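You operate a simulated robot arm through the tools that you are given. There is no shell and no other tool. Be economical: measure what you need, move in short steps, check, and stop when the job is done.

You run a simulated two-armed robot. Do the job below in one go: nothing can be reset, and whatever is moved stays where it is left.

## Task
Put the pipe on the board on the near trough. Take the blue headed core pin from the pin rack and leave it in the slab mould on the far end of the wooden bench. Put the ceramic core that says "A" from the far end of the wooden bench on top of the pouring cup there and the ceramic core labelled "B" on the top of the gear table. Take the scrubbing brush on the near end of the wooden bench and put it away on the top of the filling bench. Put the small pot on top of the silver plate on the top of the middle table. Take the flange pattern from the top of the work shelf and put it on the bench front by the near press. The order is free.

It is judged by the outcome, as a careful person would: the job done as asked, and still so three seconds after it is handed in. It fails if anything else is knocked over, pushed out of place, dropped, spilled or broken.

## Robot
Two 7-joint arms with two-finger grippers on one trunk, on a base that drives. Base frame: it is fixed to the floor where the robot stands at the start and does not move with it; the origin is under the middle of the robot, x ahead of it, y to its left, z up. Lengths are in mm, angles in rad, forces in N, time in s.
The left shoulder is at the start at [60, 123, 945], the right one opposite. With the tool pointing down near the work surface each hand reaches from about 100 to 680 mm from the robot's upright axis, wherever it stands, measured 20 degrees to its own side. Places, roughly: bench front by the near press [-5300, -600, 800]; board on the near trough [-900, -200, 700]; ceramic core [0, 3000, 1000]; flange pattern (8x6x3 cm) [-6300, 300, 900]; headed core pin [500, 2000, 1000]; pipe (5x5x37 cm) [600, -100, 600]; plate (13x10x4 cm) [-9000, 700, 900]; pouring cup (6x6x6 cm) [100, 2900, 900]; scrubbing brush (8x4x6 cm) [-600, 3100, 900]; slab mould [-250, 3000, 750]; small pot (7x7x5 cm) [-6500, 400, 900]; top of the filling bench [-9800, -2000, 800]; top of the gear table [700, 1900, 800]. Payload 1.47 kg a hand.
The tool frame of a hand sits at the grasp point between the pads (the TCP): z along the fingers, y along the line on which they close. The tips reach 16 mm beyond it. Largest opening 87 mm; the body of the gripper starts 55 mm behind the TCP.
Orientation is told as [roll, pitch, yaw] about the base's x, y, z axes, in that order, counted from this pose: with the fingers straight down and closing along the base's y, the tool's x points along the base's -x, its y along +y and its z along -z.

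## Interface
- The arms move only by the tool send_rows. It takes "left_rows", "right_rows" or both (then of equal length, played together; a hand with none holds still); each is a list of rows, each a list of 7 numbers: the shift along the tool's x, y, z in m, then the turn, a rotation vector about the tool's x, y, z in rad, then the opening, from 0 (shut) to 1 (fully open). In form: [[dx, dy, dz, ax, ay, az, fingers], ...]. A call has 1 to 8 rows; each row is the pose to reach, as a shift and turn from the pose commanded when the call began, along the tool's axes at that moment. Each row takes 0.2 s and may step no farther than 50 mm and 0.15 rad from the row before; otherwise, or with a gripper value out of range, the whole call is refused. A pose out of reach is approached as far as the arm can. The call stops where the force on the tool passes 40 N (or 10 N more than at its start, if that is more) or the arm is blocked; 0.2 s more then pass. Each finger travels about 153 mm/s and halts on what it meets, pressing with about 28 N; the grip force reading is that of the motor and also rises with nothing between the fingers. The clock runs only during rows and for 0.2 s after the last one: add rows that repeat a pose to give the fingers time. It gives the time, the measured TCP pose, the force on the tool (base axes), the opening and the grip force at its end, in the units of the frame above (readings bear some noise), with the torque about the TCP (base axes, N m) and any sound that the robot's microphone picked up.
- Cameras (640 x 400 px; columns grow to the right, rows downward): "scene" is now at [33.1, -54.6, 1477.3]; the picture's right is [-0.90, -0.43, 0.00], its down [-0.39, 0.82, -0.41] and it looks along [0.18, -0.37, -0.91] (base axes); focal length 214 px, centre (320, 200). "left" rides on the left gripper at [73, -12, -90] in its tool frame; the picture's right is [0.16, 0.99, 0.00], its down [-0.72, 0.12, -0.68] and it looks along [-0.67, 0.11, 0.73] (tool axes); focal length 247 px, centre (320, 200). "right" rides on the right gripper at [73, 12, -90] in its tool frame; the picture's right is [-0.16, 0.99, 0.00], its down [-0.72, -0.12, -0.68] and it looks along [-0.67, -0.11, 0.73] (tool axes); focal length 247 px, centre (320, 200).
- snapshot(camera): a new picture of that camera. It takes no simulated time.
- raise_lower(by): slides the trunk up (or, below 0, down) by that many mm; the arms and the scene camera ride with it, the base frame stays. It gives what a move gives, with no picture.
- steer(legs): drives the robot by 1 to 6 legs, each [ahead, left, turn to the left] in mm, mm and rad, along the robot's own axes; the way and the turn of a leg run together, so that a leg with both is an arc; at most 1500 mm and 3.142 rad a leg. The arms and the cameras ride along, it lands a little off, and it stops where it bumps. It gives what a move gives.
- pan_tilt(pan, tilt): turns the head with the scene camera to pan (to the left, within 2.094 rad either way) and tilt (down, from -0.506 to 1.204), counted from straight ahead of the robot. It gives what a move gives.
- point_at(camera, pixels): for up to 12 pixels [column, row] of the newest picture of that camera ("zoom" is the newest enlarged one), the place [x, y, z] in the base frame of the surface seen there, good to about 2 mm. It takes no simulated time.
- enlarge(camera, box): a new picture of the part [left, top, right, bottom] of that camera's present view, enlarged. It takes no simulated time.
- hand_in(): hands the job in; it is judged then, once.

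Go step by step. Measure first, check grasps and placings, and put right what went wrong. The budget is 138 turns and 180 pictures, counting those below and the enlarged ones. Unless the task says otherwise, let go and move clear before handing in.

The tools are called as a command line: name --argument value ..., lists and objects as JSON in quotes. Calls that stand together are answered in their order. send_rows: Moves the arms, as the interface text tells. Its arguments: {"type":"object","properties":{"left_rows":{"type":"array","items":{"type":"array","items":{"type":"number"}}},"right_rows":{"type":"array","items":{"type":"array","items":{"type":"number"}}}},"required":[]} The other tools are called the same way: raise_lower (by) slides the trunk up or down; steer (legs) drives the base; pan_tilt (pan, tilt) turns the head that bears the scene camera; snapshot (camera) takes a picture; point_at (camera, pixels) gives the place of the surface under pixels of a picture; enlarge (camera, box) takes an enlarged picture of a part of a camera's view; hand_in () hands the job in.

At the start:

```text
time: 0.0
left_ee_pos: [463.7, -47.5, 1162.7]
left_tcp_rot: [-0.001, 0.0, 0.001]
left_ft_force: [-0.5, -0.2, -0.4]
left_ft_torque: [0.04, 0.01, -0.02]
left_gripper_width: 86.7
left_grip_force: 0.0
right_ee_pos: [282.4, -369.3, 1082.3]
right_tcp_rot: [0.001, 0.0, 0.001]
right_ft_force: [0.1, -0.1, 0.4]
right_ft_torque: [0.0, -0.03, 0.04]
right_gripper_width: 87.2
right_grip_force: 0.1
trunk travel left (down, up): [-100.0, 130.0]
robot x, y, heading: [0.6, 3.2, 0.003]
head pan, tilt: [-1.127, 1.148]
```

scene: 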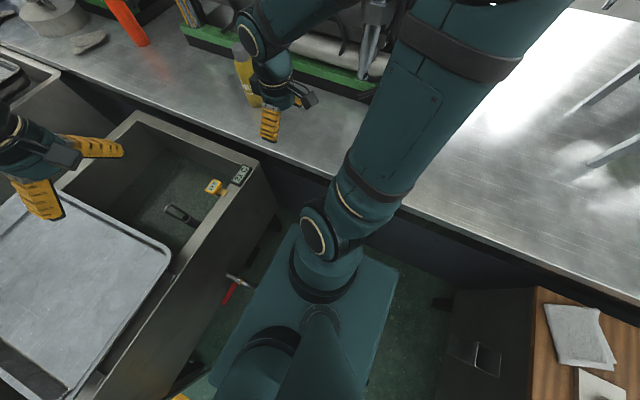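
right: 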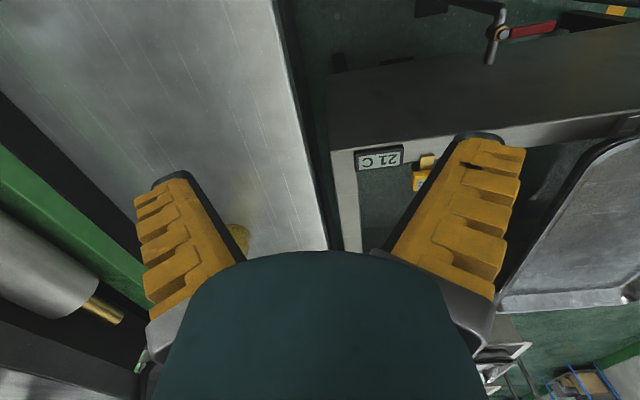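
left: 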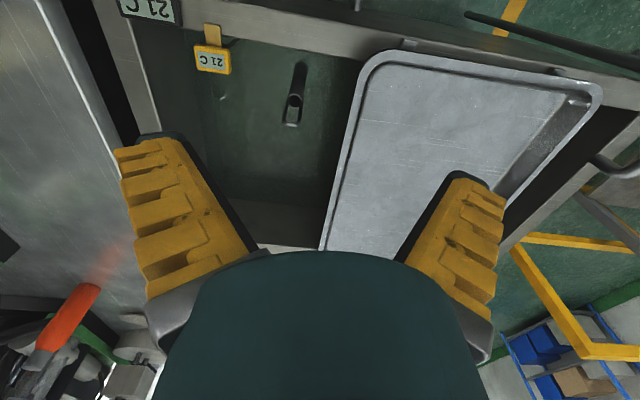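

The robot stands between a trough/tray ahead and a steel bench at the right. I'll look around first.

pan_tilt --pan 0 --tilt 0.7

snapshot --camera "scene"

pan_tilt --pan 1.5 --tilt 0.4

snapshot --camera "scene"

pan_tilt --pan -2.09 --tilt 0.5

snapshot --camera "scene"

```text
time: 1.4
left_ee_pos: [462.7, -46.5, 1163.6]
left_tcp_rot: [0.0, -0.001, 0.001]
left_ft_force: [-0.8, -0.4, -0.2]
left_ft_torque: [0.03, -0.01, 0.02]
left_gripper_width: 87.0
left_grip_force: 0.1
right_ee_pos: [283.1, -369.6, 1081.1]
right_tcp_rot: [0.0, 0.0, 0.001]
right_ft_force: [-0.1, -0.6, -0.3]
right_ft_torque: [-0.01, 0.01, -0.01]
right_gripper_width: 86.8
right_grip_force: 0.0
trunk travel left (down, up): [-100.0, 130.0]
robot x, y, heading: [-1.1, -0.7, -0.003]
head pan, tilt: [0.0, 0.7]
```

```text
176 pictures are left
```

scene: 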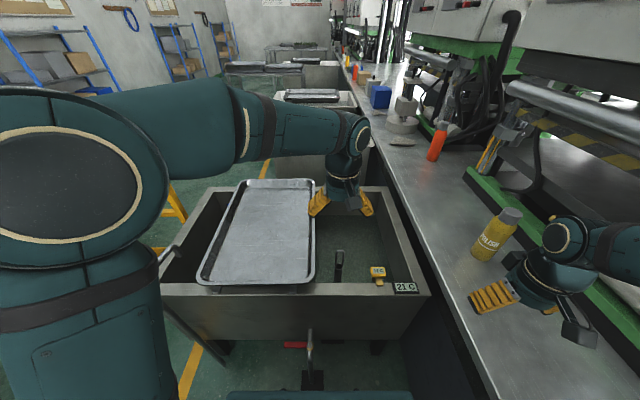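

```text
time: 3.0
left_ee_pos: [462.1, -45.5, 1162.8]
left_tcp_rot: [0.0, 0.001, -0.002]
left_ft_force: [0.3, -0.5, -0.1]
left_ft_torque: [-0.01, 0.02, 0.01]
left_gripper_width: 86.7
left_grip_force: 0.1
right_ee_pos: [284.0, -369.0, 1081.8]
right_tcp_rot: [0.0, 0.001, 0.001]
right_ft_force: [-0.2, 0.0, -1.1]
right_ft_torque: [-0.02, 0.0, 0.02]
right_gripper_width: 87.4
right_grip_force: 0.1
trunk travel left (down, up): [-100.0, 130.0]
robot x, y, heading: [0.4, 1.8, 0.002]
head pan, tilt: [1.499, 0.4]
```

```text
175 pictures are left
```

scene: 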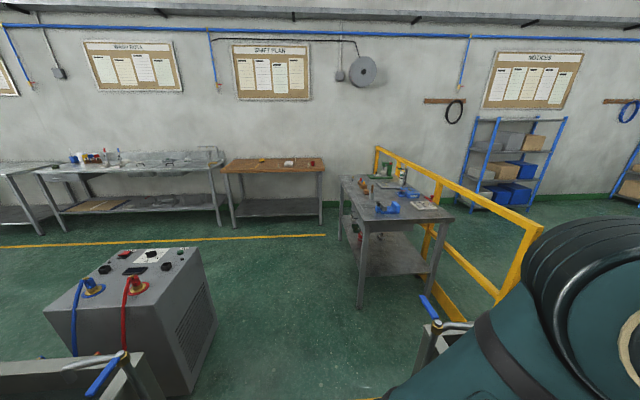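

```text
time: 5.9
left_ee_pos: [462.3, -46.5, 1163.6]
left_tcp_rot: [0.001, 0.001, 0.001]
left_ft_force: [-0.4, -0.1, 0.4]
left_ft_torque: [-0.01, 0.02, -0.01]
left_gripper_width: 87.1
left_grip_force: 0.1
right_ee_pos: [282.8, -369.5, 1082.8]
right_tcp_rot: [0.001, -0.002, 0.0]
right_ft_force: [0.4, 0.2, -0.1]
right_ft_torque: [-0.02, -0.01, -0.01]
right_gripper_width: 87.0
right_grip_force: 0.1
trunk travel left (down, up): [-100.0, 130.0]
robot x, y, heading: [-3.5, 4.2, -0.004]
head pan, tilt: [-2.089, 0.499]
```

```text
174 pictures are left
```

scene: 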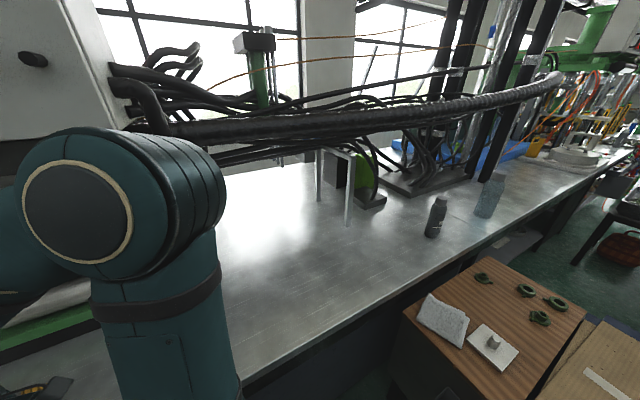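

Trough ahead has an upright black thing at about (338,265); tables to the left. Let me zoom on these.

pan_tilt --pan -0.2 --tilt 0.9

enlarge --camera "scene" --box '[160, 60, 480, 300]'

pan_tilt --pan 1.5 --tilt 0.4

enlarge --camera "scene" --box '[200, 130, 460, 300]'

pan_tilt --pan 2.09 --tilt 0.6

snapshot --camera "scene"

```text
time: 7.8
left_ee_pos: [462.2, -47.4, 1163.4]
left_tcp_rot: [0.0, -0.001, 0.0]
left_ft_force: [-0.1, -0.5, -0.3]
left_ft_torque: [-0.03, -0.03, 0.01]
left_gripper_width: 87.0
left_grip_force: 0.0
right_ee_pos: [282.8, -368.6, 1081.4]
right_tcp_rot: [0.0, 0.0, 0.001]
right_ft_force: [-0.3, 0.3, 0.0]
right_ft_torque: [0.0, -0.01, -0.04]
right_gripper_width: 87.0
right_grip_force: 0.1
trunk travel left (down, up): [-100.0, 130.0]
robot x, y, heading: [3.6, -2.0, 0.003]
head pan, tilt: [-0.201, 0.901]
```

```text
1.67 times, centred on (320, 180) of scene
```

zoom: 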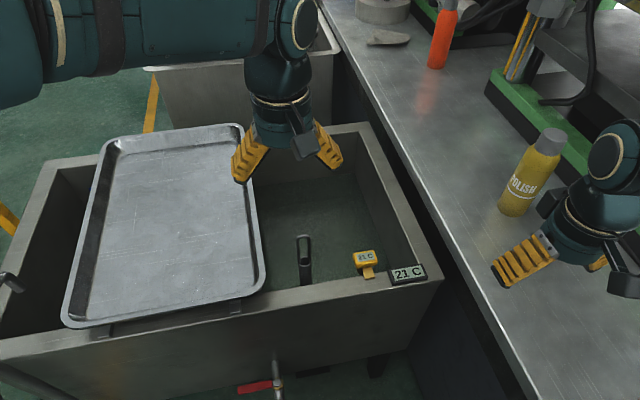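

```text
time: 9.5
left_ee_pos: [462.2, -47.4, 1163.6]
left_tcp_rot: [-0.001, 0.0, 0.0]
left_ft_force: [0.5, -0.5, -0.6]
left_ft_torque: [-0.03, 0.04, 0.01]
left_gripper_width: 86.9
left_grip_force: 0.2
right_ee_pos: [282.8, -368.1, 1082.4]
right_tcp_rot: [0.0, -0.001, 0.0]
right_ft_force: [-0.5, 0.2, 0.1]
right_ft_torque: [-0.01, 0.01, -0.01]
right_gripper_width: 87.0
right_grip_force: 0.0
trunk travel left (down, up): [-100.0, 130.0]
robot x, y, heading: [-1.0, -2.8, 0.002]
head pan, tilt: [1.499, 0.4]
```

```text
2.35 times, centred on (330, 215) of scene
```

zoom: 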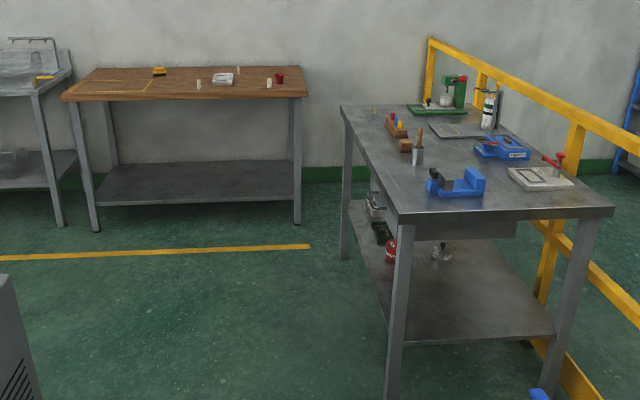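

```text
time: 10.5
left_ee_pos: [462.6, -46.3, 1163.8]
left_tcp_rot: [0.001, 0.001, 0.001]
left_ft_force: [-0.4, 0.7, -0.6]
left_ft_torque: [0.01, 0.02, 0.0]
left_gripper_width: 87.1
left_grip_force: 0.1
right_ee_pos: [282.1, -369.2, 1081.3]
right_tcp_rot: [0.001, 0.0, -0.001]
right_ft_force: [0.1, -1.0, 0.1]
right_ft_torque: [0.0, 0.04, 0.01]
right_gripper_width: 87.1
right_grip_force: 0.1
trunk travel left (down, up): [-100.0, 130.0]
robot x, y, heading: [0.2, -2.7, -0.001]
head pan, tilt: [2.089, 0.6]
```

```text
171 pictures are left
```

scene: 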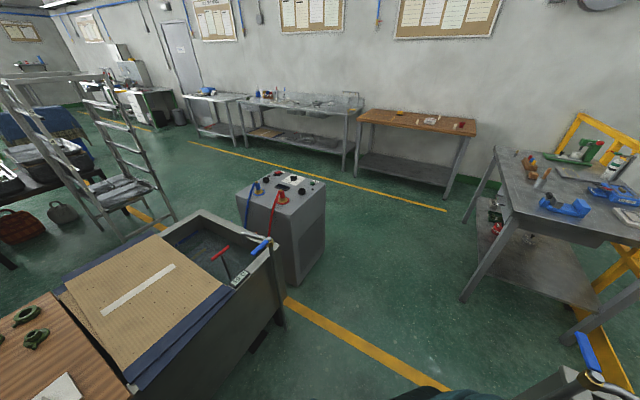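

Near trough with cardboard-topped board is behind-left. Now measure the pipe ahead.

snapshot --camera "left"

point_at --camera "left" --pixels '[[298, 68], [296, 85], [294, 100], [293, 110], [293, 118], [292, 126], [330, 150], [230, 130], [212, 60], [340, 220], [300, 20], [290, 150]]'

enlarge --camera "left" --box '[220, 30, 380, 130]'

pan_tilt --pan -0.2 --tilt 1.1

enlarge --camera "scene" --box '[240, 60, 440, 200]'

```text
170 pictures are left
```

left: 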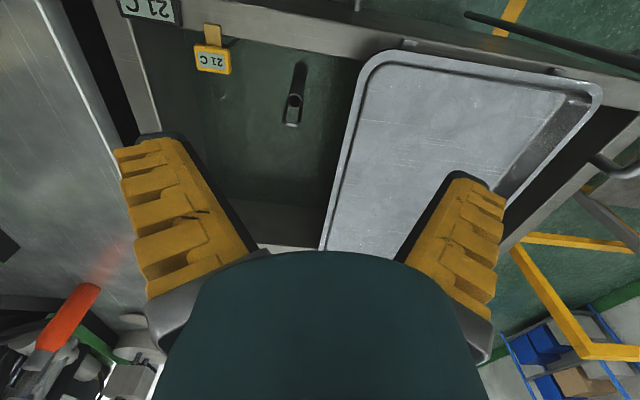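

```text
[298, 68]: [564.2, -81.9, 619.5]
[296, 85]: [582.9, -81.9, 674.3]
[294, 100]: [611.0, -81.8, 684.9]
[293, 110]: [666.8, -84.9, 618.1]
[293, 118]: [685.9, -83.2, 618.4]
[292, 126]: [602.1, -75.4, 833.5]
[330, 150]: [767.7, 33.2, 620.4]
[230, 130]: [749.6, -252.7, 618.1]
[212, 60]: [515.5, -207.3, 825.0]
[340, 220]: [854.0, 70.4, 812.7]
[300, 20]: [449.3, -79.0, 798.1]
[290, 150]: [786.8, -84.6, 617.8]
```

```text
4.00 times, centred on (300, 80) of left
```

zoom: 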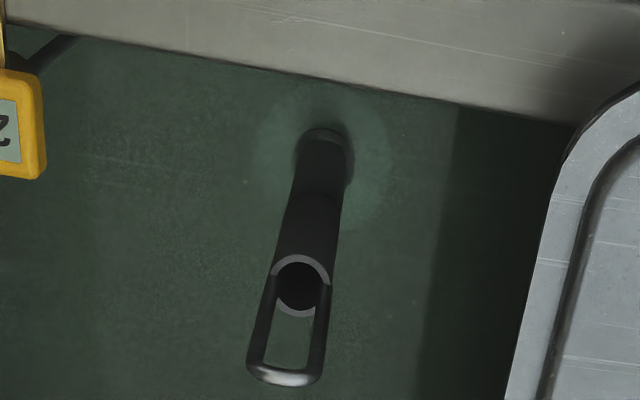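

```text
time: 12.7
left_ee_pos: [462.4, -46.5, 1163.7]
left_tcp_rot: [-0.001, 0.0, 0.0]
left_ft_force: [-0.1, -0.1, -0.5]
left_ft_torque: [0.01, 0.0, -0.03]
left_gripper_width: 87.0
left_grip_force: 0.1
right_ee_pos: [282.9, -369.0, 1081.4]
right_tcp_rot: [0.0, 0.001, 0.0]
right_ft_force: [0.0, -1.3, 0.2]
right_ft_torque: [0.05, 0.03, -0.01]
right_gripper_width: 87.1
right_grip_force: 0.1
trunk travel left (down, up): [-100.0, 130.0]
robot x, y, heading: [4.1, 1.1, 0.001]
head pan, tilt: [-0.201, 1.1]
```

```text
2.86 times, centred on (340, 130) of scene
```

zoom: 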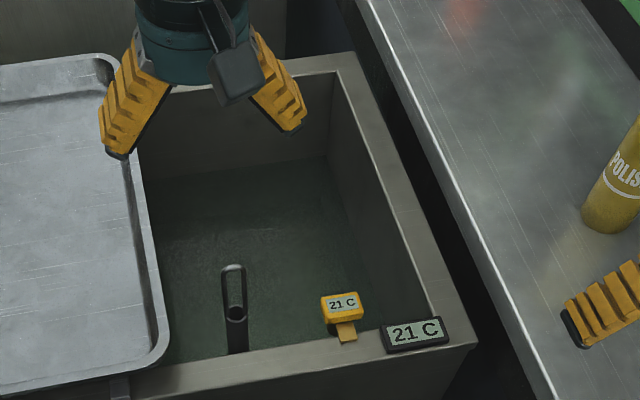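

The pipe is an upright standpipe with a wire bail on top (zoom earlier at (290,370)). I measure the bail in the left view.

enlarge --camera "left" --box '[260, 80, 340, 130]'

point_at --camera "left" --pixels '[[284, 120], [300, 121], [293, 125], [286, 112], [301, 112], [287, 104], [302, 100], [295, 95], [291, 78], [304, 78]]'

```text
8.00 times, centred on (300, 105) of left
```

zoom: 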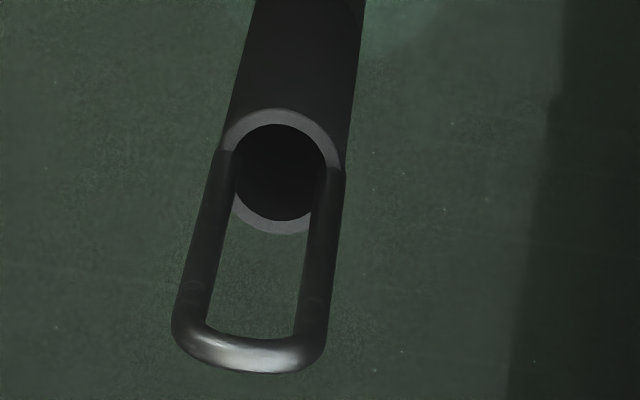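

```text
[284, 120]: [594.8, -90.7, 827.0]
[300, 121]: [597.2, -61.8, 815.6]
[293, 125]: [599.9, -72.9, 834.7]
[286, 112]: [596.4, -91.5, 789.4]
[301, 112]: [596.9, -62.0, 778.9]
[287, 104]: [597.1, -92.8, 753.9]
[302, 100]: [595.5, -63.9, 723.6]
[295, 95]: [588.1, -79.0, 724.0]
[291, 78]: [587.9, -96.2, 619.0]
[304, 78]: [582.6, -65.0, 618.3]
```

Bail: sides at y≈-94…-60, x≈601, top z 835, rim 725. Move the left hand above, then down around the bail.

send_rows --left_rows '[[-0.045, -0.01, 0.01, 0, 0, 0, 1], [-0.09, -0.02, 0.03, 0, 0, 0, 1], [-0.1385, -0.03, 0.04, 0, 0, 0, 1], [-0.1385, -0.03, 0.09, 0, 0, 0, 1], [-0.1385, -0.03, 0.14, 0, 0, 0, 1], [-0.1385, -0.03, 0.19, 0, 0, 0, 1], [-0.1385, -0.03, 0.24, 0, 0, 0, 1], [-0.1385, -0.03, 0.26, 0, 0, 0, 1]]'

snapshot --camera "left"

point_at --camera "left" --pixels '[[300, 200], [310, 200]]'

```text
refused: row 2 steps farther than a row can; nothing moved
```

```text
166 pictures are left
```

left: 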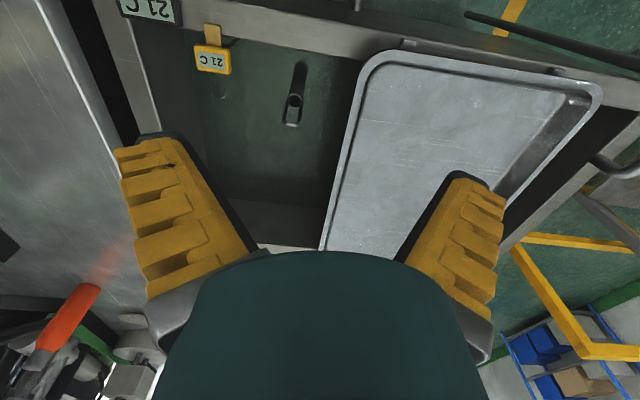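

```text
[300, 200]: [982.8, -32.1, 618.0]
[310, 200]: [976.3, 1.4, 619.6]
```

Refused for step size; I resend with smaller steps.

send_rows --left_rows '[[-0.045, -0.01, 0.01, 0, 0, 0, 1], [-0.09, -0.02, 0.02, 0, 0, 0, 1], [-0.1385, -0.03, 0.025, 0, 0, 0, 1], [-0.1385, -0.03, 0.07, 0, 0, 0, 1], [-0.1385, -0.03, 0.119, 0, 0, 0, 1], [-0.1385, -0.03, 0.168, 0, 0, 0, 1], [-0.1385, -0.03, 0.217, 0, 0, 0, 1], [-0.1385, -0.03, 0.26, 0, 0, 0, 1]]'

snapshot --camera "left"

```text
time: 14.4
left_ee_pos: [601.8, -77.1, 902.5]
left_tcp_rot: [0.0, -0.001, 0.001]
left_ft_force: [0.2, -0.1, 0.9]
left_ft_torque: [0.01, -0.04, 0.01]
left_gripper_width: 86.9
left_grip_force: 0.1
right_ee_pos: [283.1, -368.3, 1081.4]
right_tcp_rot: [-0.001, -0.001, -0.001]
right_ft_force: [0.2, -0.5, -0.5]
right_ft_torque: [-0.01, 0.02, -0.01]
right_gripper_width: 87.4
right_grip_force: 0.1
trunk travel left (down, up): [-100.0, 130.0]
robot x, y, heading: [-0.4, -0.9, 0.002]
head pan, tilt: [-0.201, 1.1]
```

```text
165 pictures are left
```

left: 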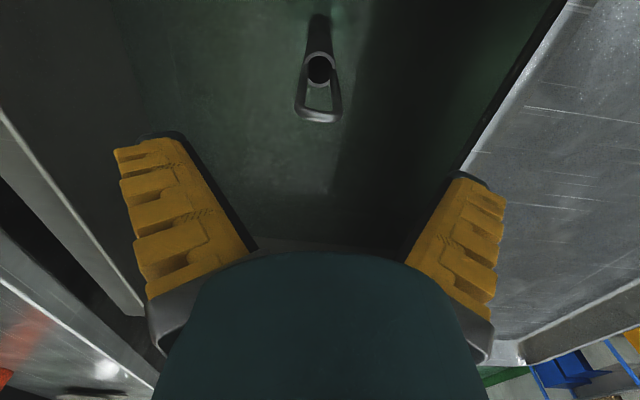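

Aligned over the bail (bail at (318,95)). Go down 112 mm, close.

send_rows --left_rows '[[0, 0, 0.045, 0, 0, 0, 1], [0, 0, 0.085, 0, 0, 0, 1], [0, 0, 0.112, 0, 0, 0, 1], [0, 0, 0.112, 0, 0, 0, 0], [0, 0, 0.112, 0, 0, 0, 0], [0, 0, 0.112, 0, 0, 0, 0]]'

snapshot --camera "left"

```text
time: 15.8
left_ee_pos: [600.2, -77.0, 789.8]
left_tcp_rot: [0.0, 0.002, 0.001]
left_ft_force: [0.0, -0.2, 0.0]
left_ft_torque: [0.02, -0.04, 0.0]
left_gripper_width: 26.2
left_grip_force: 28.3
right_ee_pos: [283.9, -369.0, 1080.9]
right_tcp_rot: [0.0, 0.0, 0.0]
right_ft_force: [-1.0, -0.9, 0.4]
right_ft_torque: [0.02, -0.01, 0.02]
right_gripper_width: 86.9
right_grip_force: 0.1
trunk travel left (down, up): [-100.0, 130.0]
robot x, y, heading: [-1.7, -2.9, 0.002]
head pan, tilt: [-0.201, 1.1]
```

```text
164 pictures are left
```

left: 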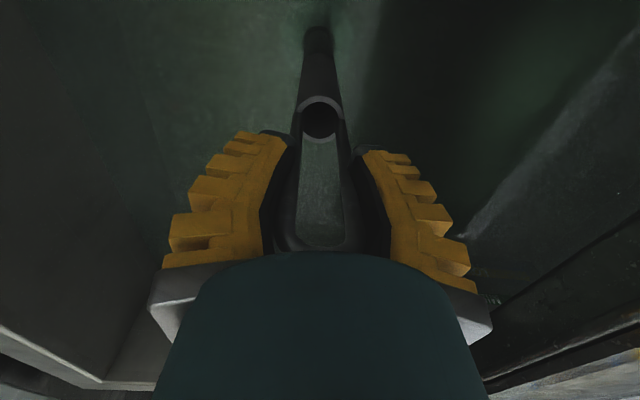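

Bail is firmly between pads (26 mm). Lift.

send_rows --left_rows '[[0, 0, -0.03, 0, 0, 0, 0], [0, 0, -0.06, 0, 0, 0, 0], [0, 0, -0.105, 0, 0, 0, 0], [0, 0, -0.15, 0, 0, 0, 0], [0, 0, -0.2, 0, 0, 0, 0], [0, 0, -0.25, 0, 0, 0, 0], [0, 0, -0.3, 0, 0, 0, 0], [0, 0, -0.34, 0, 0, 0, 0]]'

raise_lower --by 100

pan_tilt --pan 0 --tilt 0.8

snapshot --camera "scene"

```text
time: 17.6
left_ee_pos: [601.1, -75.9, 1132.7]
left_tcp_rot: [0.001, 0.0, -0.001]
left_ft_force: [-0.6, 1.0, -1.2]
left_ft_torque: [0.02, 0.02, -0.03]
left_gripper_width: 25.8
left_grip_force: 28.1
right_ee_pos: [281.8, -368.8, 1081.6]
right_tcp_rot: [0.002, 0.0, 0.0]
right_ft_force: [-0.8, 0.4, 0.5]
right_ft_torque: [0.03, 0.01, 0.0]
right_gripper_width: 86.8
right_grip_force: 0.1
trunk travel left (down, up): [-100.0, 130.0]
robot x, y, heading: [-0.4, -4.2, 0.0]
head pan, tilt: [-0.201, 1.1]
```

```text
time: 19.0
left_ee_pos: [600.7, -74.7, 1231.5]
left_tcp_rot: [0.0, -0.001, 0.0]
left_ft_force: [0.1, -0.2, -2.4]
left_ft_torque: [0.01, -0.01, 0.0]
left_gripper_width: 25.7
left_grip_force: 27.8
right_ee_pos: [283.4, -368.9, 1181.6]
right_tcp_rot: [0.002, 0.001, 0.001]
right_ft_force: [-0.7, -0.2, -1.0]
right_ft_torque: [0.0, -0.01, 0.04]
right_gripper_width: 86.7
right_grip_force: 0.1
trunk travel left (down, up): [-200.0, 30.0]
robot x, y, heading: [-0.6, 0.5, -0.002]
head pan, tilt: [-0.201, 1.1]
```

```text
time: 19.8
left_ee_pos: [601.5, -77.1, 1230.9]
left_tcp_rot: [-0.001, 0.001, 0.0]
left_ft_force: [-0.5, 0.0, -1.4]
left_ft_torque: [-0.01, 0.01, 0.02]
left_gripper_width: 25.8
left_grip_force: 28.4
right_ee_pos: [283.4, -368.7, 1181.0]
right_tcp_rot: [-0.001, -0.001, 0.0]
right_ft_force: [0.9, 0.5, -0.4]
right_ft_torque: [-0.01, -0.02, -0.02]
right_gripper_width: 86.9
right_grip_force: 0.1
trunk travel left (down, up): [-200.0, 30.0]
robot x, y, heading: [-2.3, 0.5, 0.004]
head pan, tilt: [0.0, 0.799]
```

```text
163 pictures are left
```

scene: 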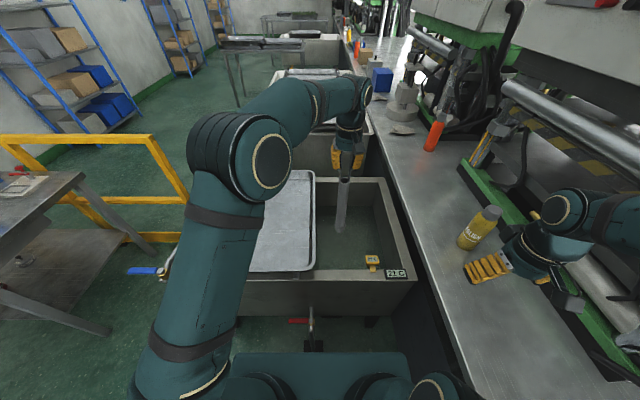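

Pipe is out and clear of the rim. Turn around toward the near trough.

steer --legs '[[0, 0, 1.57], [0, 0, 1.57]]'

snapshot --camera "scene"

```text
time: 22.3
left_ee_pos: [492.3, 328.2, 1233.0]
left_tcp_rot: [0.005, -0.002, 0.745]
left_ft_force: [-0.1, -1.0, -1.0]
left_ft_torque: [0.07, 0.0, -0.02]
left_gripper_width: 25.8
left_grip_force: 27.8
right_ee_pos: [454.2, -104.6, 1182.5]
right_tcp_rot: [0.001, -0.002, 0.742]
right_ft_force: [-0.6, -1.1, -0.4]
right_ft_torque: [0.07, -0.02, 0.02]
right_gripper_width: 87.1
right_grip_force: 0.1
trunk travel left (down, up): [-200.0, 30.0]
robot x, y, heading: [-0.8, -19.1, 0.741]
head pan, tilt: [0.0, 0.799]
stopped in leg 1: the robot was blocked; the commanded pose is now the measured one
```

```text
162 pictures are left
```

scene: 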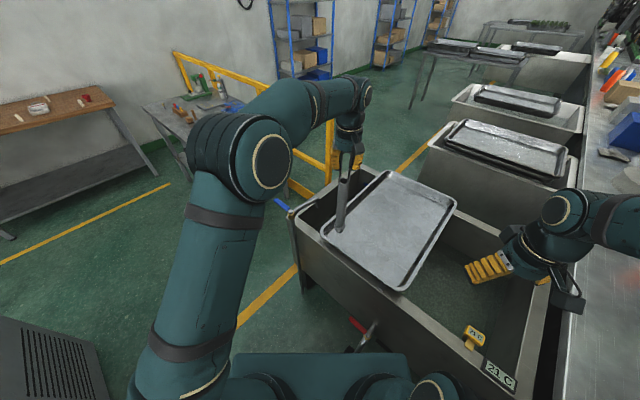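

Base blocked (a corner, likely on the bench side). Shift along base +y then continue turning.

steer --legs '[[135, 148, 0], [0, 0, 1.2], [0, 0, 1.2]]'

snapshot --camera "scene"

```text
time: 23.1
left_ee_pos: [492.4, 334.8, 1229.7]
left_tcp_rot: [0.001, 0.003, 0.741]
left_ft_force: [0.3, 0.7, -1.2]
left_ft_torque: [-0.01, -0.01, -0.01]
left_gripper_width: 25.5
left_grip_force: 28.0
right_ee_pos: [454.4, -99.3, 1181.4]
right_tcp_rot: [0.0, 0.001, 0.736]
right_ft_force: [0.6, 0.5, 0.1]
right_ft_torque: [-0.02, 0.01, 0.02]
right_gripper_width: 87.0
right_grip_force: 0.1
trunk travel left (down, up): [-200.0, 30.0]
robot x, y, heading: [-3.2, -20.1, 0.738]
head pan, tilt: [0.0, 0.799]
stopped in leg 1: the robot was blocked; the commanded pose is now the measured one
```

```text
161 pictures are left
```

scene: 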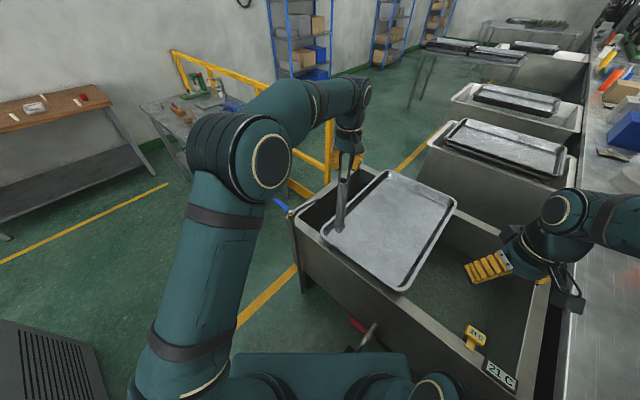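

Blocked again — likely the drain valve of the trough at (370,335) against the front. Back off along base -x first.

steer --legs '[[-89, 81, 0], [100, 111, 0]]'

pan_tilt --pan -0.6 --tilt 1.2

snapshot --camera "scene"

pan_tilt --pan 1.8 --tilt 1.0

snapshot --camera "scene"

```text
time: 25.7
left_ee_pos: [372.2, 483.4, 1230.3]
left_tcp_rot: [0.001, 0.0, 0.738]
left_ft_force: [-0.5, 0.3, -1.5]
left_ft_torque: [0.01, -0.02, -0.01]
left_gripper_width: 25.3
left_grip_force: 27.6
right_ee_pos: [333.3, 50.6, 1181.6]
right_tcp_rot: [-0.001, 0.002, 0.739]
right_ft_force: [0.1, 0.2, 1.2]
right_ft_torque: [-0.03, -0.01, 0.03]
right_gripper_width: 87.0
right_grip_force: 0.1
trunk travel left (down, up): [-200.0, 30.0]
robot x, y, heading: [-128.2, 131.0, 0.742]
head pan, tilt: [0.0, 0.799]
```

```text
time: 26.7
left_ee_pos: [371.9, 482.1, 1230.8]
left_tcp_rot: [0.003, 0.0, 0.742]
left_ft_force: [0.3, -0.2, -2.0]
left_ft_torque: [-0.02, 0.01, 0.01]
left_gripper_width: 25.1
left_grip_force: 27.5
right_ee_pos: [333.9, 49.4, 1181.0]
right_tcp_rot: [0.0, 0.003, 0.738]
right_ft_force: [0.7, -0.6, -0.8]
right_ft_torque: [-0.01, -0.03, -0.04]
right_gripper_width: 87.1
right_grip_force: 0.0
trunk travel left (down, up): [-200.0, 30.0]
robot x, y, heading: [-128.1, 132.7, 0.742]
head pan, tilt: [-0.6, 1.201]
```

```text
160 pictures are left
```

scene: 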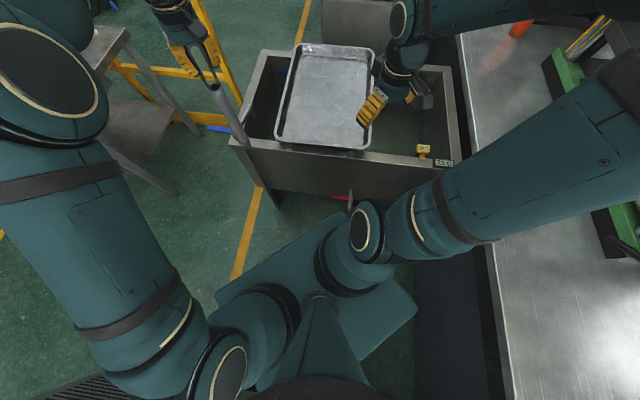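

```text
time: 28.9
left_ee_pos: [370.5, 483.8, 1230.3]
left_tcp_rot: [0.002, -0.001, 0.743]
left_ft_force: [-0.2, -0.2, -1.4]
left_ft_torque: [-0.02, -0.01, 0.04]
left_gripper_width: 25.2
left_grip_force: 27.7
right_ee_pos: [333.0, 51.1, 1181.9]
right_tcp_rot: [0.0, 0.003, 0.737]
right_ft_force: [-0.6, -0.1, -0.7]
right_ft_torque: [0.0, -0.01, -0.03]
right_gripper_width: 87.0
right_grip_force: 0.2
trunk travel left (down, up): [-200.0, 30.0]
robot x, y, heading: [-123.4, 133.4, 0.737]
head pan, tilt: [1.799, 1.0]
```

```text
159 pictures are left
```

scene: 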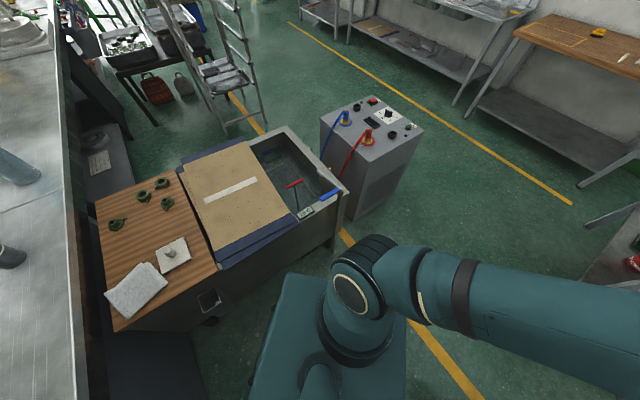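

Now base is free. Measure the board, trough and cart.

point_at --camera "scene" --pixels '[[185, 168], [243, 142], [288, 213], [214, 250], [222, 268], [297, 219], [232, 188], [308, 212], [345, 190], [210, 297], [422, 130], [320, 115]]'

```text
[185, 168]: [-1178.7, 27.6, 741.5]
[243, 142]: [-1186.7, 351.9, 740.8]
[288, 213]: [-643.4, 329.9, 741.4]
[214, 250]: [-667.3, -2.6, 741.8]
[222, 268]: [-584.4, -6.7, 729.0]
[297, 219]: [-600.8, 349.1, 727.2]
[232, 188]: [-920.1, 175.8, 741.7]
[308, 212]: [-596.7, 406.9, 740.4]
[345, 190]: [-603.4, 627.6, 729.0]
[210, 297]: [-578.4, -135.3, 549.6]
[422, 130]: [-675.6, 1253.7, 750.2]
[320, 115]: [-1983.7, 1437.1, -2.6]
```

Check the wooden board too, as the stated place y≈-200 may be that one.

point_at --camera "scene" --pixels '[[100, 205], [170, 178], [215, 262], [120, 325], [170, 220], [135, 290], [172, 255], [165, 185], [118, 223], [195, 232], [260, 340], [120, 345]]'

enlarge --camera "scene" --box '[60, 100, 380, 340]'

```text
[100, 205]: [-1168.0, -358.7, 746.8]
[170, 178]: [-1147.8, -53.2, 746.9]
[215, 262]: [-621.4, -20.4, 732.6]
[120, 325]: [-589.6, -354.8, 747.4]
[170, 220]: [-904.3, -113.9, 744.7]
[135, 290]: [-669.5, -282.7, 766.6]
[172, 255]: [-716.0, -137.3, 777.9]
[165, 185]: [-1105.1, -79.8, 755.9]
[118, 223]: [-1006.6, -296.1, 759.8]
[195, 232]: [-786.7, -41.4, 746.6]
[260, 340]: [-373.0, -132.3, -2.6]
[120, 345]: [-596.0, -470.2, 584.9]
```

```text
1.67 times, centred on (220, 220) of scene
```

zoom: 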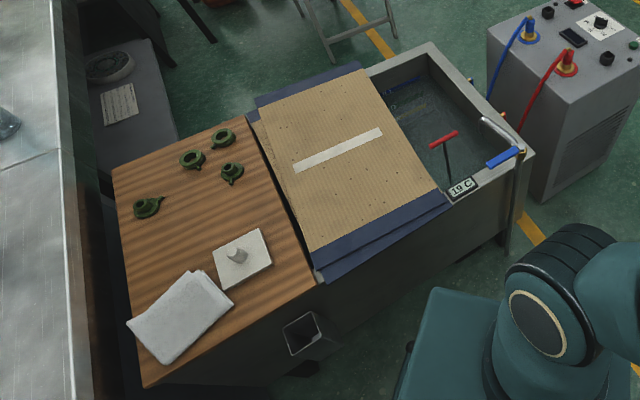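

The wooden board (centre ≈[-880,-200,747]) is "the board"; free strip x≈-960…-780. I'll tilt the pipe horizontal with the left hand, then hand it to the right so it can be laid from above.

send_rows --left_rows '[[0.0225, 0.01, 0.01, 0, -0.14, 0, 0], [0.045, 0.02, 0.02, 0, -0.28, 0, 0], [0.0675, 0.03, 0.03, 0, -0.42, 0, 0], [0.09, 0.04, 0.04, 0, -0.56, 0, 0], [0.1125, 0.05, 0.05, 0, -0.7, 0, 0], [0.135, 0.06, 0.06, 0, -0.84, 0, 0], [0.1575, 0.07, 0.07, 0, -0.98, 0, 0], [0.18, 0.077, 0.08, 0, -1.12, 0, 0]]'

send_rows --left_rows '[[0, 0, 0, 0, -0.14, 0, 0], [0, 0, 0, 0, -0.28, 0, 0], [0, 0, 0, 0, -0.42, 0, 0], [0, 0, 0, 0, -0.45, 0, 0]]'

pan_tilt --pan 0 --tilt 0.7

snapshot --camera "scene"

```text
time: 30.5
left_ee_pos: [170.1, 520.5, 1128.6]
left_tcp_rot: [-0.117, -0.829, 1.075]
left_ft_force: [0.6, 1.1, -1.7]
left_ft_torque: [-0.13, 0.1, -0.04]
left_gripper_width: 21.9
left_grip_force: 28.7
left hand out of reach, approached as far as the arm can: row 8
right_ee_pos: [334.5, 53.2, 1181.9]
right_tcp_rot: [-0.002, 0.004, 0.736]
right_ft_force: [0.9, 0.3, 0.0]
right_ft_torque: [-0.11, -0.01, 0.01]
right_gripper_width: 87.0
right_grip_force: 0.1
trunk travel left (down, up): [-200.0, 30.0]
robot x, y, heading: [-123.4, 129.9, 0.738]
head pan, tilt: [1.799, 1.0]
stopped in row 8 (left hand): the arm was blocked; the commanded pose is now the measured one
```

```text
time: 31.5
left_ee_pos: [147.7, 552.3, 1123.5]
left_tcp_rot: [-0.526, -1.137, 1.618]
left_ft_force: [0.0, 0.4, -0.5]
left_ft_torque: [-0.2, 0.12, -0.01]
left_gripper_width: 22.2
left_grip_force: 28.2
left hand out of reach, approached as far as the arm can: row 4
right_ee_pos: [334.2, 49.0, 1181.8]
right_tcp_rot: [0.001, -0.001, 0.735]
right_ft_force: [0.2, 0.0, -0.3]
right_ft_torque: [0.0, 0.03, 0.0]
right_gripper_width: 86.9
right_grip_force: 0.0
trunk travel left (down, up): [-200.0, 30.0]
robot x, y, heading: [-124.8, 132.2, 0.74]
head pan, tilt: [1.799, 1.0]
stopped in row 4 (left hand): the arm was blocked; the commanded pose is now the measured one
```

```text
time: 33.3
left_ee_pos: [146.5, 552.2, 1122.9]
left_tcp_rot: [-0.524, -1.135, 1.617]
left_ft_force: [0.5, -0.4, -1.8]
left_ft_torque: [-0.17, 0.08, -0.01]
left_gripper_width: 22.3
left_grip_force: 27.8
right_ee_pos: [333.1, 49.0, 1182.2]
right_tcp_rot: [-0.001, 0.001, 0.735]
right_ft_force: [0.2, -0.1, 0.9]
right_ft_torque: [-0.02, -0.01, -0.01]
right_gripper_width: 86.9
right_grip_force: 0.0
trunk travel left (down, up): [-200.0, 30.0]
robot x, y, heading: [-125.2, 134.8, 0.737]
head pan, tilt: [0.0, 0.7]
```

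```text
157 pictures are left
```

scene: 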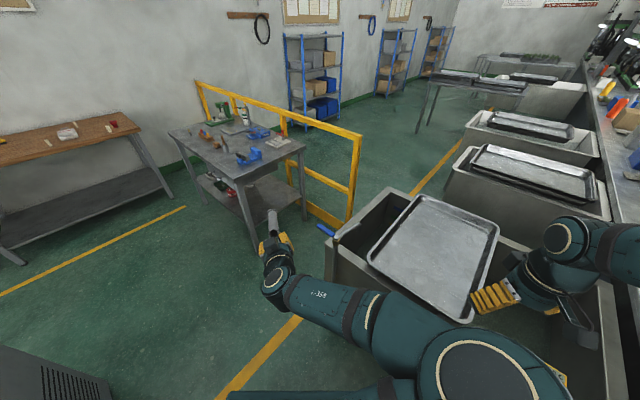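

Pipe is now pointing forward, about 20° down, in the left hand. Bring it across to the centre so the right hand can take it.

send_rows --left_rows '[[0.0169, -0.028, -0.0257, 0, 0, 0, 0], [0.0337, -0.056, -0.0514, 0, 0, 0, 0], [0.0506, -0.084, -0.077, 0, 0, 0, 0], [0.0674, -0.112, -0.1027, 0, 0, 0, 0], [0.0843, -0.14, -0.1284, 0, 0, 0, 0]]'

snapshot --camera "scene"

snapshot --camera "right"

```text
time: 33.9
left_ee_pos: [123.3, 547.2, 1093.4]
left_tcp_rot: [-0.382, -1.101, 1.691]
left_ft_force: [0.1, 0.5, -1.7]
left_ft_torque: [-0.18, 0.05, -0.01]
left_gripper_width: 22.1
left_grip_force: 27.8
right_ee_pos: [333.5, 48.5, 1180.9]
right_tcp_rot: [0.0, 0.004, 0.736]
right_ft_force: [-0.3, 0.6, -1.2]
right_ft_torque: [-0.01, -0.04, 0.01]
right_gripper_width: 87.1
right_grip_force: 0.1
trunk travel left (down, up): [-200.0, 30.0]
robot x, y, heading: [-122.7, 133.4, 0.739]
head pan, tilt: [0.0, 0.7]
stopped in row 3 (left hand): the arm was blocked; the commanded pose is now the measured one
```

```text
156 pictures are left
```

scene: 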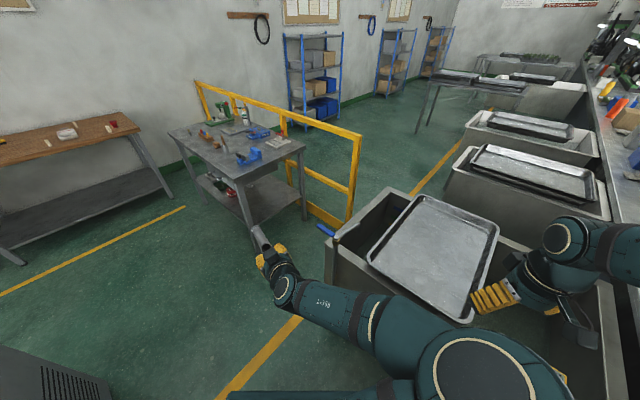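

```text
155 pictures are left
```

right: 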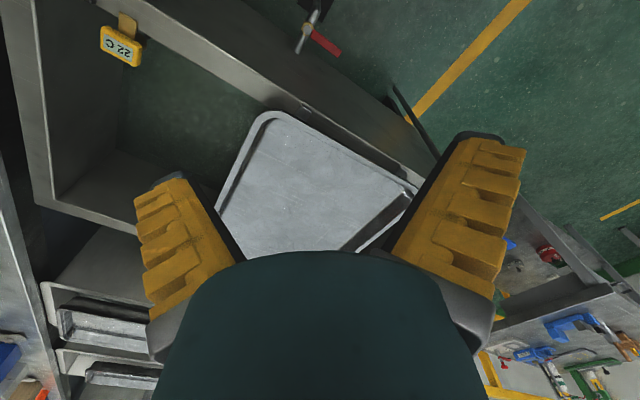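

The left arm can't cross further; but the pipe body might be reachable for the right hand here. Measure the pipe.

enlarge --camera "scene" --box '[230, 210, 330, 310]'

point_at --camera "scene" --pixels '[[255, 230], [260, 230], [258, 236], [261, 242], [264, 242], [266, 246], [269, 250], [262, 238]]'

```text
4.00 times, centred on (280, 260) of scene
```

zoom: 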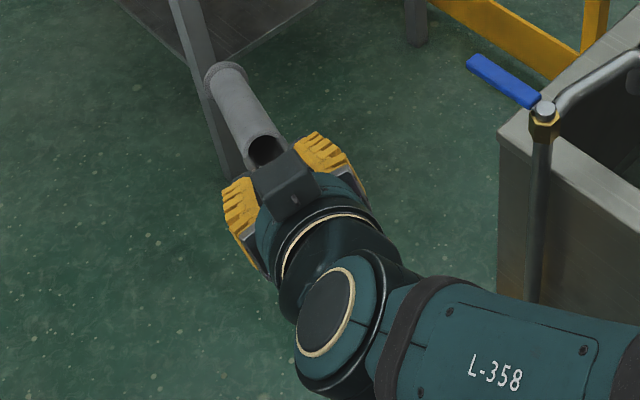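

```text
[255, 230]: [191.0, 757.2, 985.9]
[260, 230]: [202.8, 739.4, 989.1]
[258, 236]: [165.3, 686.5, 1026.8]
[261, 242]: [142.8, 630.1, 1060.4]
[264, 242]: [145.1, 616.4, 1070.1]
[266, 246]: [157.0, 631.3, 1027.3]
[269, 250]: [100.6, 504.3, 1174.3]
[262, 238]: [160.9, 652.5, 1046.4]
```

I'll look through the left camera to see how the pipe sits and which side the camera is on.

snapshot --camera "left"

point_at --camera "zoom" --pixels '[[228, 72], [245, 110], [265, 140], [290, 180], [283, 200], [320, 150]]'

```text
153 pictures are left
```

left: 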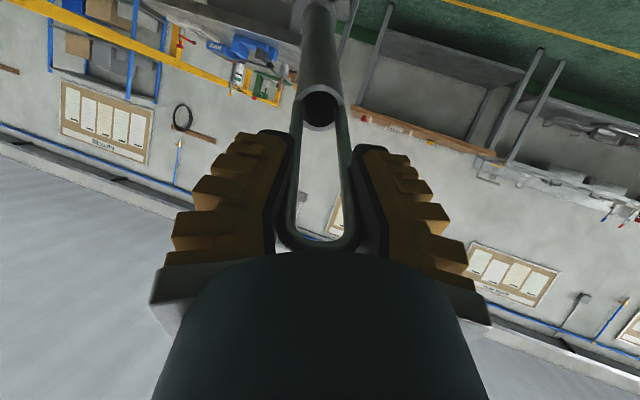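

```text
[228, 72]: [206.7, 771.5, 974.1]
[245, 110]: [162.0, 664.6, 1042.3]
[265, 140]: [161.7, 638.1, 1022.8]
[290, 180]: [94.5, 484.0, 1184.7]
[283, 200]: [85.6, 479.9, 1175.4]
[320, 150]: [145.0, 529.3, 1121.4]
```

Pipe sits straight in the grip (rim≈[161,638,1030], axis 27° down). Bring the right hand over it, first part of the way.

send_rows --right_rows '[[-0.02, 0.04, -0.01, 0, 0, -0.06, 1], [-0.04, 0.08, -0.02, 0, 0, -0.12, 1], [-0.06, 0.12, -0.02, 0, 0, -0.18, 1], [-0.08, 0.165, -0.02, 0, 0, -0.24, 1], [-0.1, 0.21, -0.02, 0, 0, -0.3, 1], [-0.12, 0.255, -0.02, 0, 0, -0.36, 1], [-0.14, 0.3, -0.02, 0, 0, -0.42, 1], [-0.16, 0.345, -0.02, 0, 0, -0.47, 1]]'

snapshot --camera "scene"

snapshot --camera "right"

```text
time: 35.8
left_ee_pos: [87.6, 588.7, 1073.0]
left_tcp_rot: [-0.331, -1.052, 1.789]
left_ft_force: [0.1, 0.2, -1.2]
left_ft_torque: [-0.15, 0.03, -0.02]
left_gripper_width: 22.3
left_grip_force: 27.7
right_ee_pos: [262.7, 381.8, 1201.3]
right_tcp_rot: [0.005, 0.001, 1.093]
right_ft_force: [0.4, 0.7, -0.1]
right_ft_torque: [-0.01, 0.03, 0.01]
right_gripper_width: 87.0
right_grip_force: 0.1
trunk travel left (down, up): [-200.0, 30.0]
robot x, y, heading: [-122.1, 129.7, 0.737]
head pan, tilt: [0.0, 0.7]
stopped in row 8 (left hand): the arm was blocked; the commanded pose is now the measured one
```

```text
152 pictures are left
```

scene: 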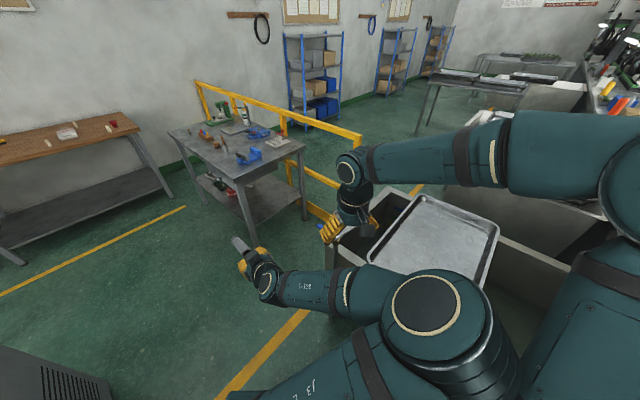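

```text
151 pictures are left
```

right: 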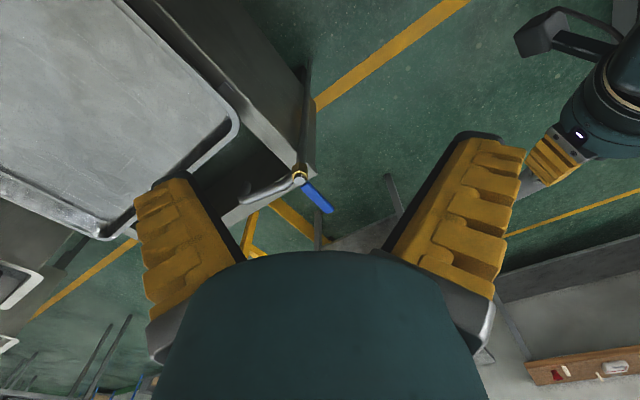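

The arms crowd each other this way. Cleaner: return the left to tool-down with the pipe hanging, and take the pipe body with the right hand held horizontally. First back the right hand away.

send_rows --right_rows '[[0.03, -0.033, 0, 0, 0, 0, 1], [0.06, -0.066, 0, 0, 0, 0, 1], [0.09, -0.099, 0, 0, 0, 0, 1], [0.12, -0.132, 0, 0, 0, 0, 1], [0.15, -0.165, 0, 0, 0, 0, 1], [0.18, -0.199, 0, 0, 0, 0, 1]]'

send_rows --left_rows '[[-0.0076, -0.0116, -0.0089, 0.027, 0.108, 0.077, 0], [-0.0152, -0.0231, -0.0179, 0.054, 0.216, 0.154, 0], [-0.0228, -0.0347, -0.0268, 0.081, 0.324, 0.231, 0], [-0.0304, -0.0462, -0.0357, 0.108, 0.432, 0.308, 0], [-0.038, -0.058, -0.0447, 0.135, 0.54, 0.385, 0], [-0.0456, -0.069, -0.0536, 0.163, 0.648, 0.463, 0], [-0.0532, -0.081, -0.0625, 0.19, 0.756, 0.54, 0], [-0.061, -0.0924, -0.0714, 0.217, 0.864, 0.617, 0]]'

snapshot --camera "scene"

```text
time: 37.1
left_ee_pos: [86.2, 586.4, 1074.4]
left_tcp_rot: [-0.331, -1.056, 1.785]
left_ft_force: [-0.2, 0.0, -1.1]
left_ft_torque: [-0.2, 0.03, 0.03]
left_gripper_width: 22.4
left_grip_force: 28.1
right_ee_pos: [355.0, 132.9, 1200.1]
right_tcp_rot: [0.006, -0.001, 1.098]
right_ft_force: [0.4, -0.6, 0.4]
right_ft_torque: [0.02, 0.01, 0.02]
right_gripper_width: 87.2
right_grip_force: 0.1
trunk travel left (down, up): [-200.0, 30.0]
robot x, y, heading: [-126.4, 130.3, 0.741]
head pan, tilt: [0.0, 0.7]
```

```text
time: 39.0
left_ee_pos: [160.6, 548.4, 1175.2]
left_tcp_rot: [0.042, -0.22, 0.883]
left_ft_force: [0.1, 0.3, -1.7]
left_ft_torque: [-0.07, -0.01, 0.0]
left_gripper_width: 22.2
left_grip_force: 28.2
right_ee_pos: [353.4, 133.9, 1199.7]
right_tcp_rot: [0.004, 0.0, 1.098]
right_ft_force: [0.0, -0.8, -0.5]
right_ft_torque: [-0.02, -0.03, 0.01]
right_gripper_width: 87.1
right_grip_force: 0.0
trunk travel left (down, up): [-200.0, 30.0]
robot x, y, heading: [-123.6, 128.4, 0.736]
head pan, tilt: [0.0, 0.7]
```

```text
150 pictures are left
```

scene: 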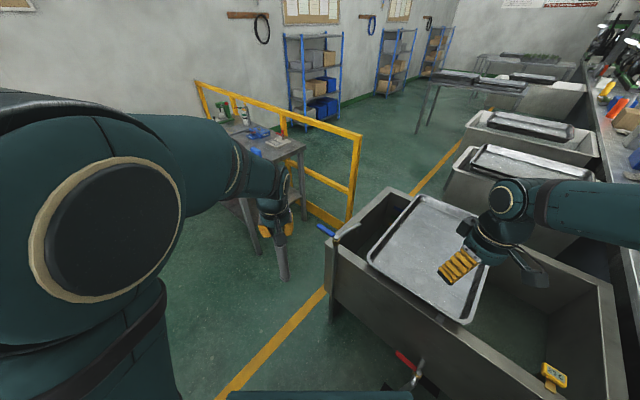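

Left is back in a good posture with the pipe hanging. Level it and swing the right hand to horizontal, pointing left, short of the pipe.

send_rows --left_rows '[[0, 0, -0.005, 0, 0.1, 0.07, 0], [0, 0, -0.01, 0, 0.2, 0.14, 0], [0, 0, -0.02, 0, 0.21, 0.145, 0], [0, 0, -0.025, 0, 0.21, 0.145, 0], [0, 0, -0.025, 0, 0.21, 0.145, 0], [0, 0, -0.025, 0, 0.21, 0.145, 0], [0, 0, -0.025, 0, 0.21, 0.145, 0], [0, 0, -0.025, 0, 0.21, 0.145, 0]]' --right_rows '[[-0.029, 0.03, 0.023, -0.072, -0.104, -0.072, 1], [-0.058, 0.06, 0.047, -0.145, -0.209, -0.145, 1], [-0.087, 0.09, 0.071, -0.217, -0.313, -0.217, 1], [-0.116, 0.12, 0.095, -0.289, -0.417, -0.289, 1], [-0.145, 0.149, 0.119, -0.36, -0.52, -0.36, 1], [-0.174, 0.179, 0.142, -0.434, -0.626, -0.434, 1], [-0.203, 0.209, 0.166, -0.505, -0.73, -0.505, 1], [-0.232, 0.238, 0.19, -0.578, -0.835, -0.578, 1]]'

send_rows --right_rows '[[0, 0, 0, -0.072, -0.104, -0.072, 1], [0, 0, 0, -0.145, -0.209, -0.145, 1], [0, 0, 0, -0.217, -0.313, -0.217, 1], [0, 0, 0, -0.289, -0.417, -0.289, 1], [0, 0, 0, -0.362, -0.523, -0.362, 1]]'

snapshot --camera "scene"

snapshot --camera "right"

```text
time: 40.8
left_ee_pos: [159.6, 542.0, 1198.6]
left_tcp_rot: [0.058, -0.003, 0.748]
left_ft_force: [-0.5, -0.2, -1.4]
left_ft_torque: [0.01, -0.05, 0.0]
left_gripper_width: 22.1
left_grip_force: 27.8
right_ee_pos: [248.2, 448.6, 1010.3]
right_tcp_rot: [0.426, -0.942, 1.508]
right_ft_force: [-0.5, 0.7, 0.5]
right_ft_torque: [0.0, 0.0, 0.0]
right_gripper_width: 86.9
right_grip_force: 0.1
trunk travel left (down, up): [-200.0, 30.0]
robot x, y, heading: [-124.4, 130.8, 0.736]
head pan, tilt: [0.0, 0.7]
```

```text
time: 42.0
left_ee_pos: [158.8, 543.5, 1199.2]
left_tcp_rot: [0.057, -0.004, 0.748]
left_ft_force: [-0.1, -0.2, -1.1]
left_ft_torque: [0.02, 0.0, 0.06]
left_gripper_width: 22.6
left_grip_force: 28.1
right_ee_pos: [248.2, 448.5, 1011.8]
right_tcp_rot: [2.926, -1.566, -0.618]
right_ft_force: [0.3, 0.4, 0.0]
right_ft_torque: [0.04, -0.02, -0.03]
right_gripper_width: 87.0
right_grip_force: 0.0
trunk travel left (down, up): [-200.0, 30.0]
robot x, y, heading: [-123.6, 132.2, 0.738]
head pan, tilt: [0.0, 0.7]
```

```text
149 pictures are left
```

scene: 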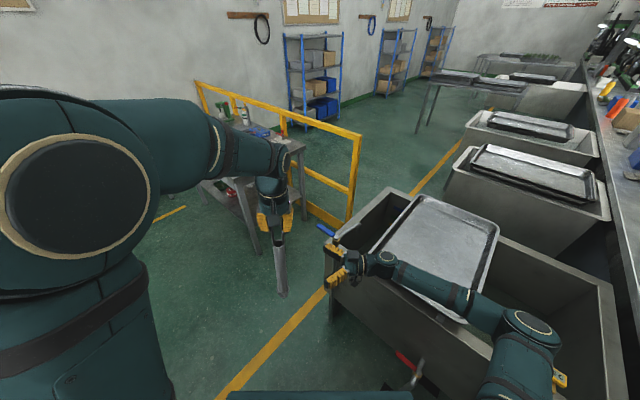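

```text
148 pictures are left
```

right: 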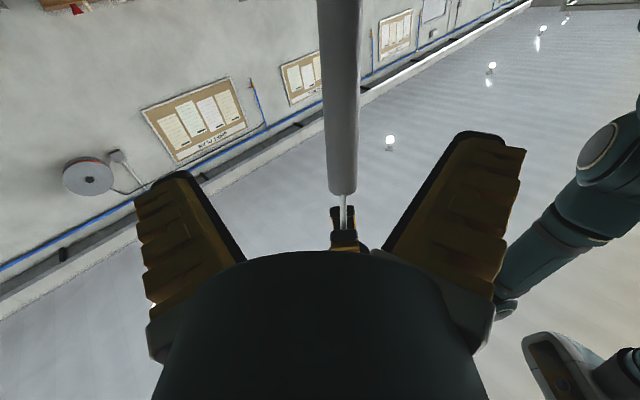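

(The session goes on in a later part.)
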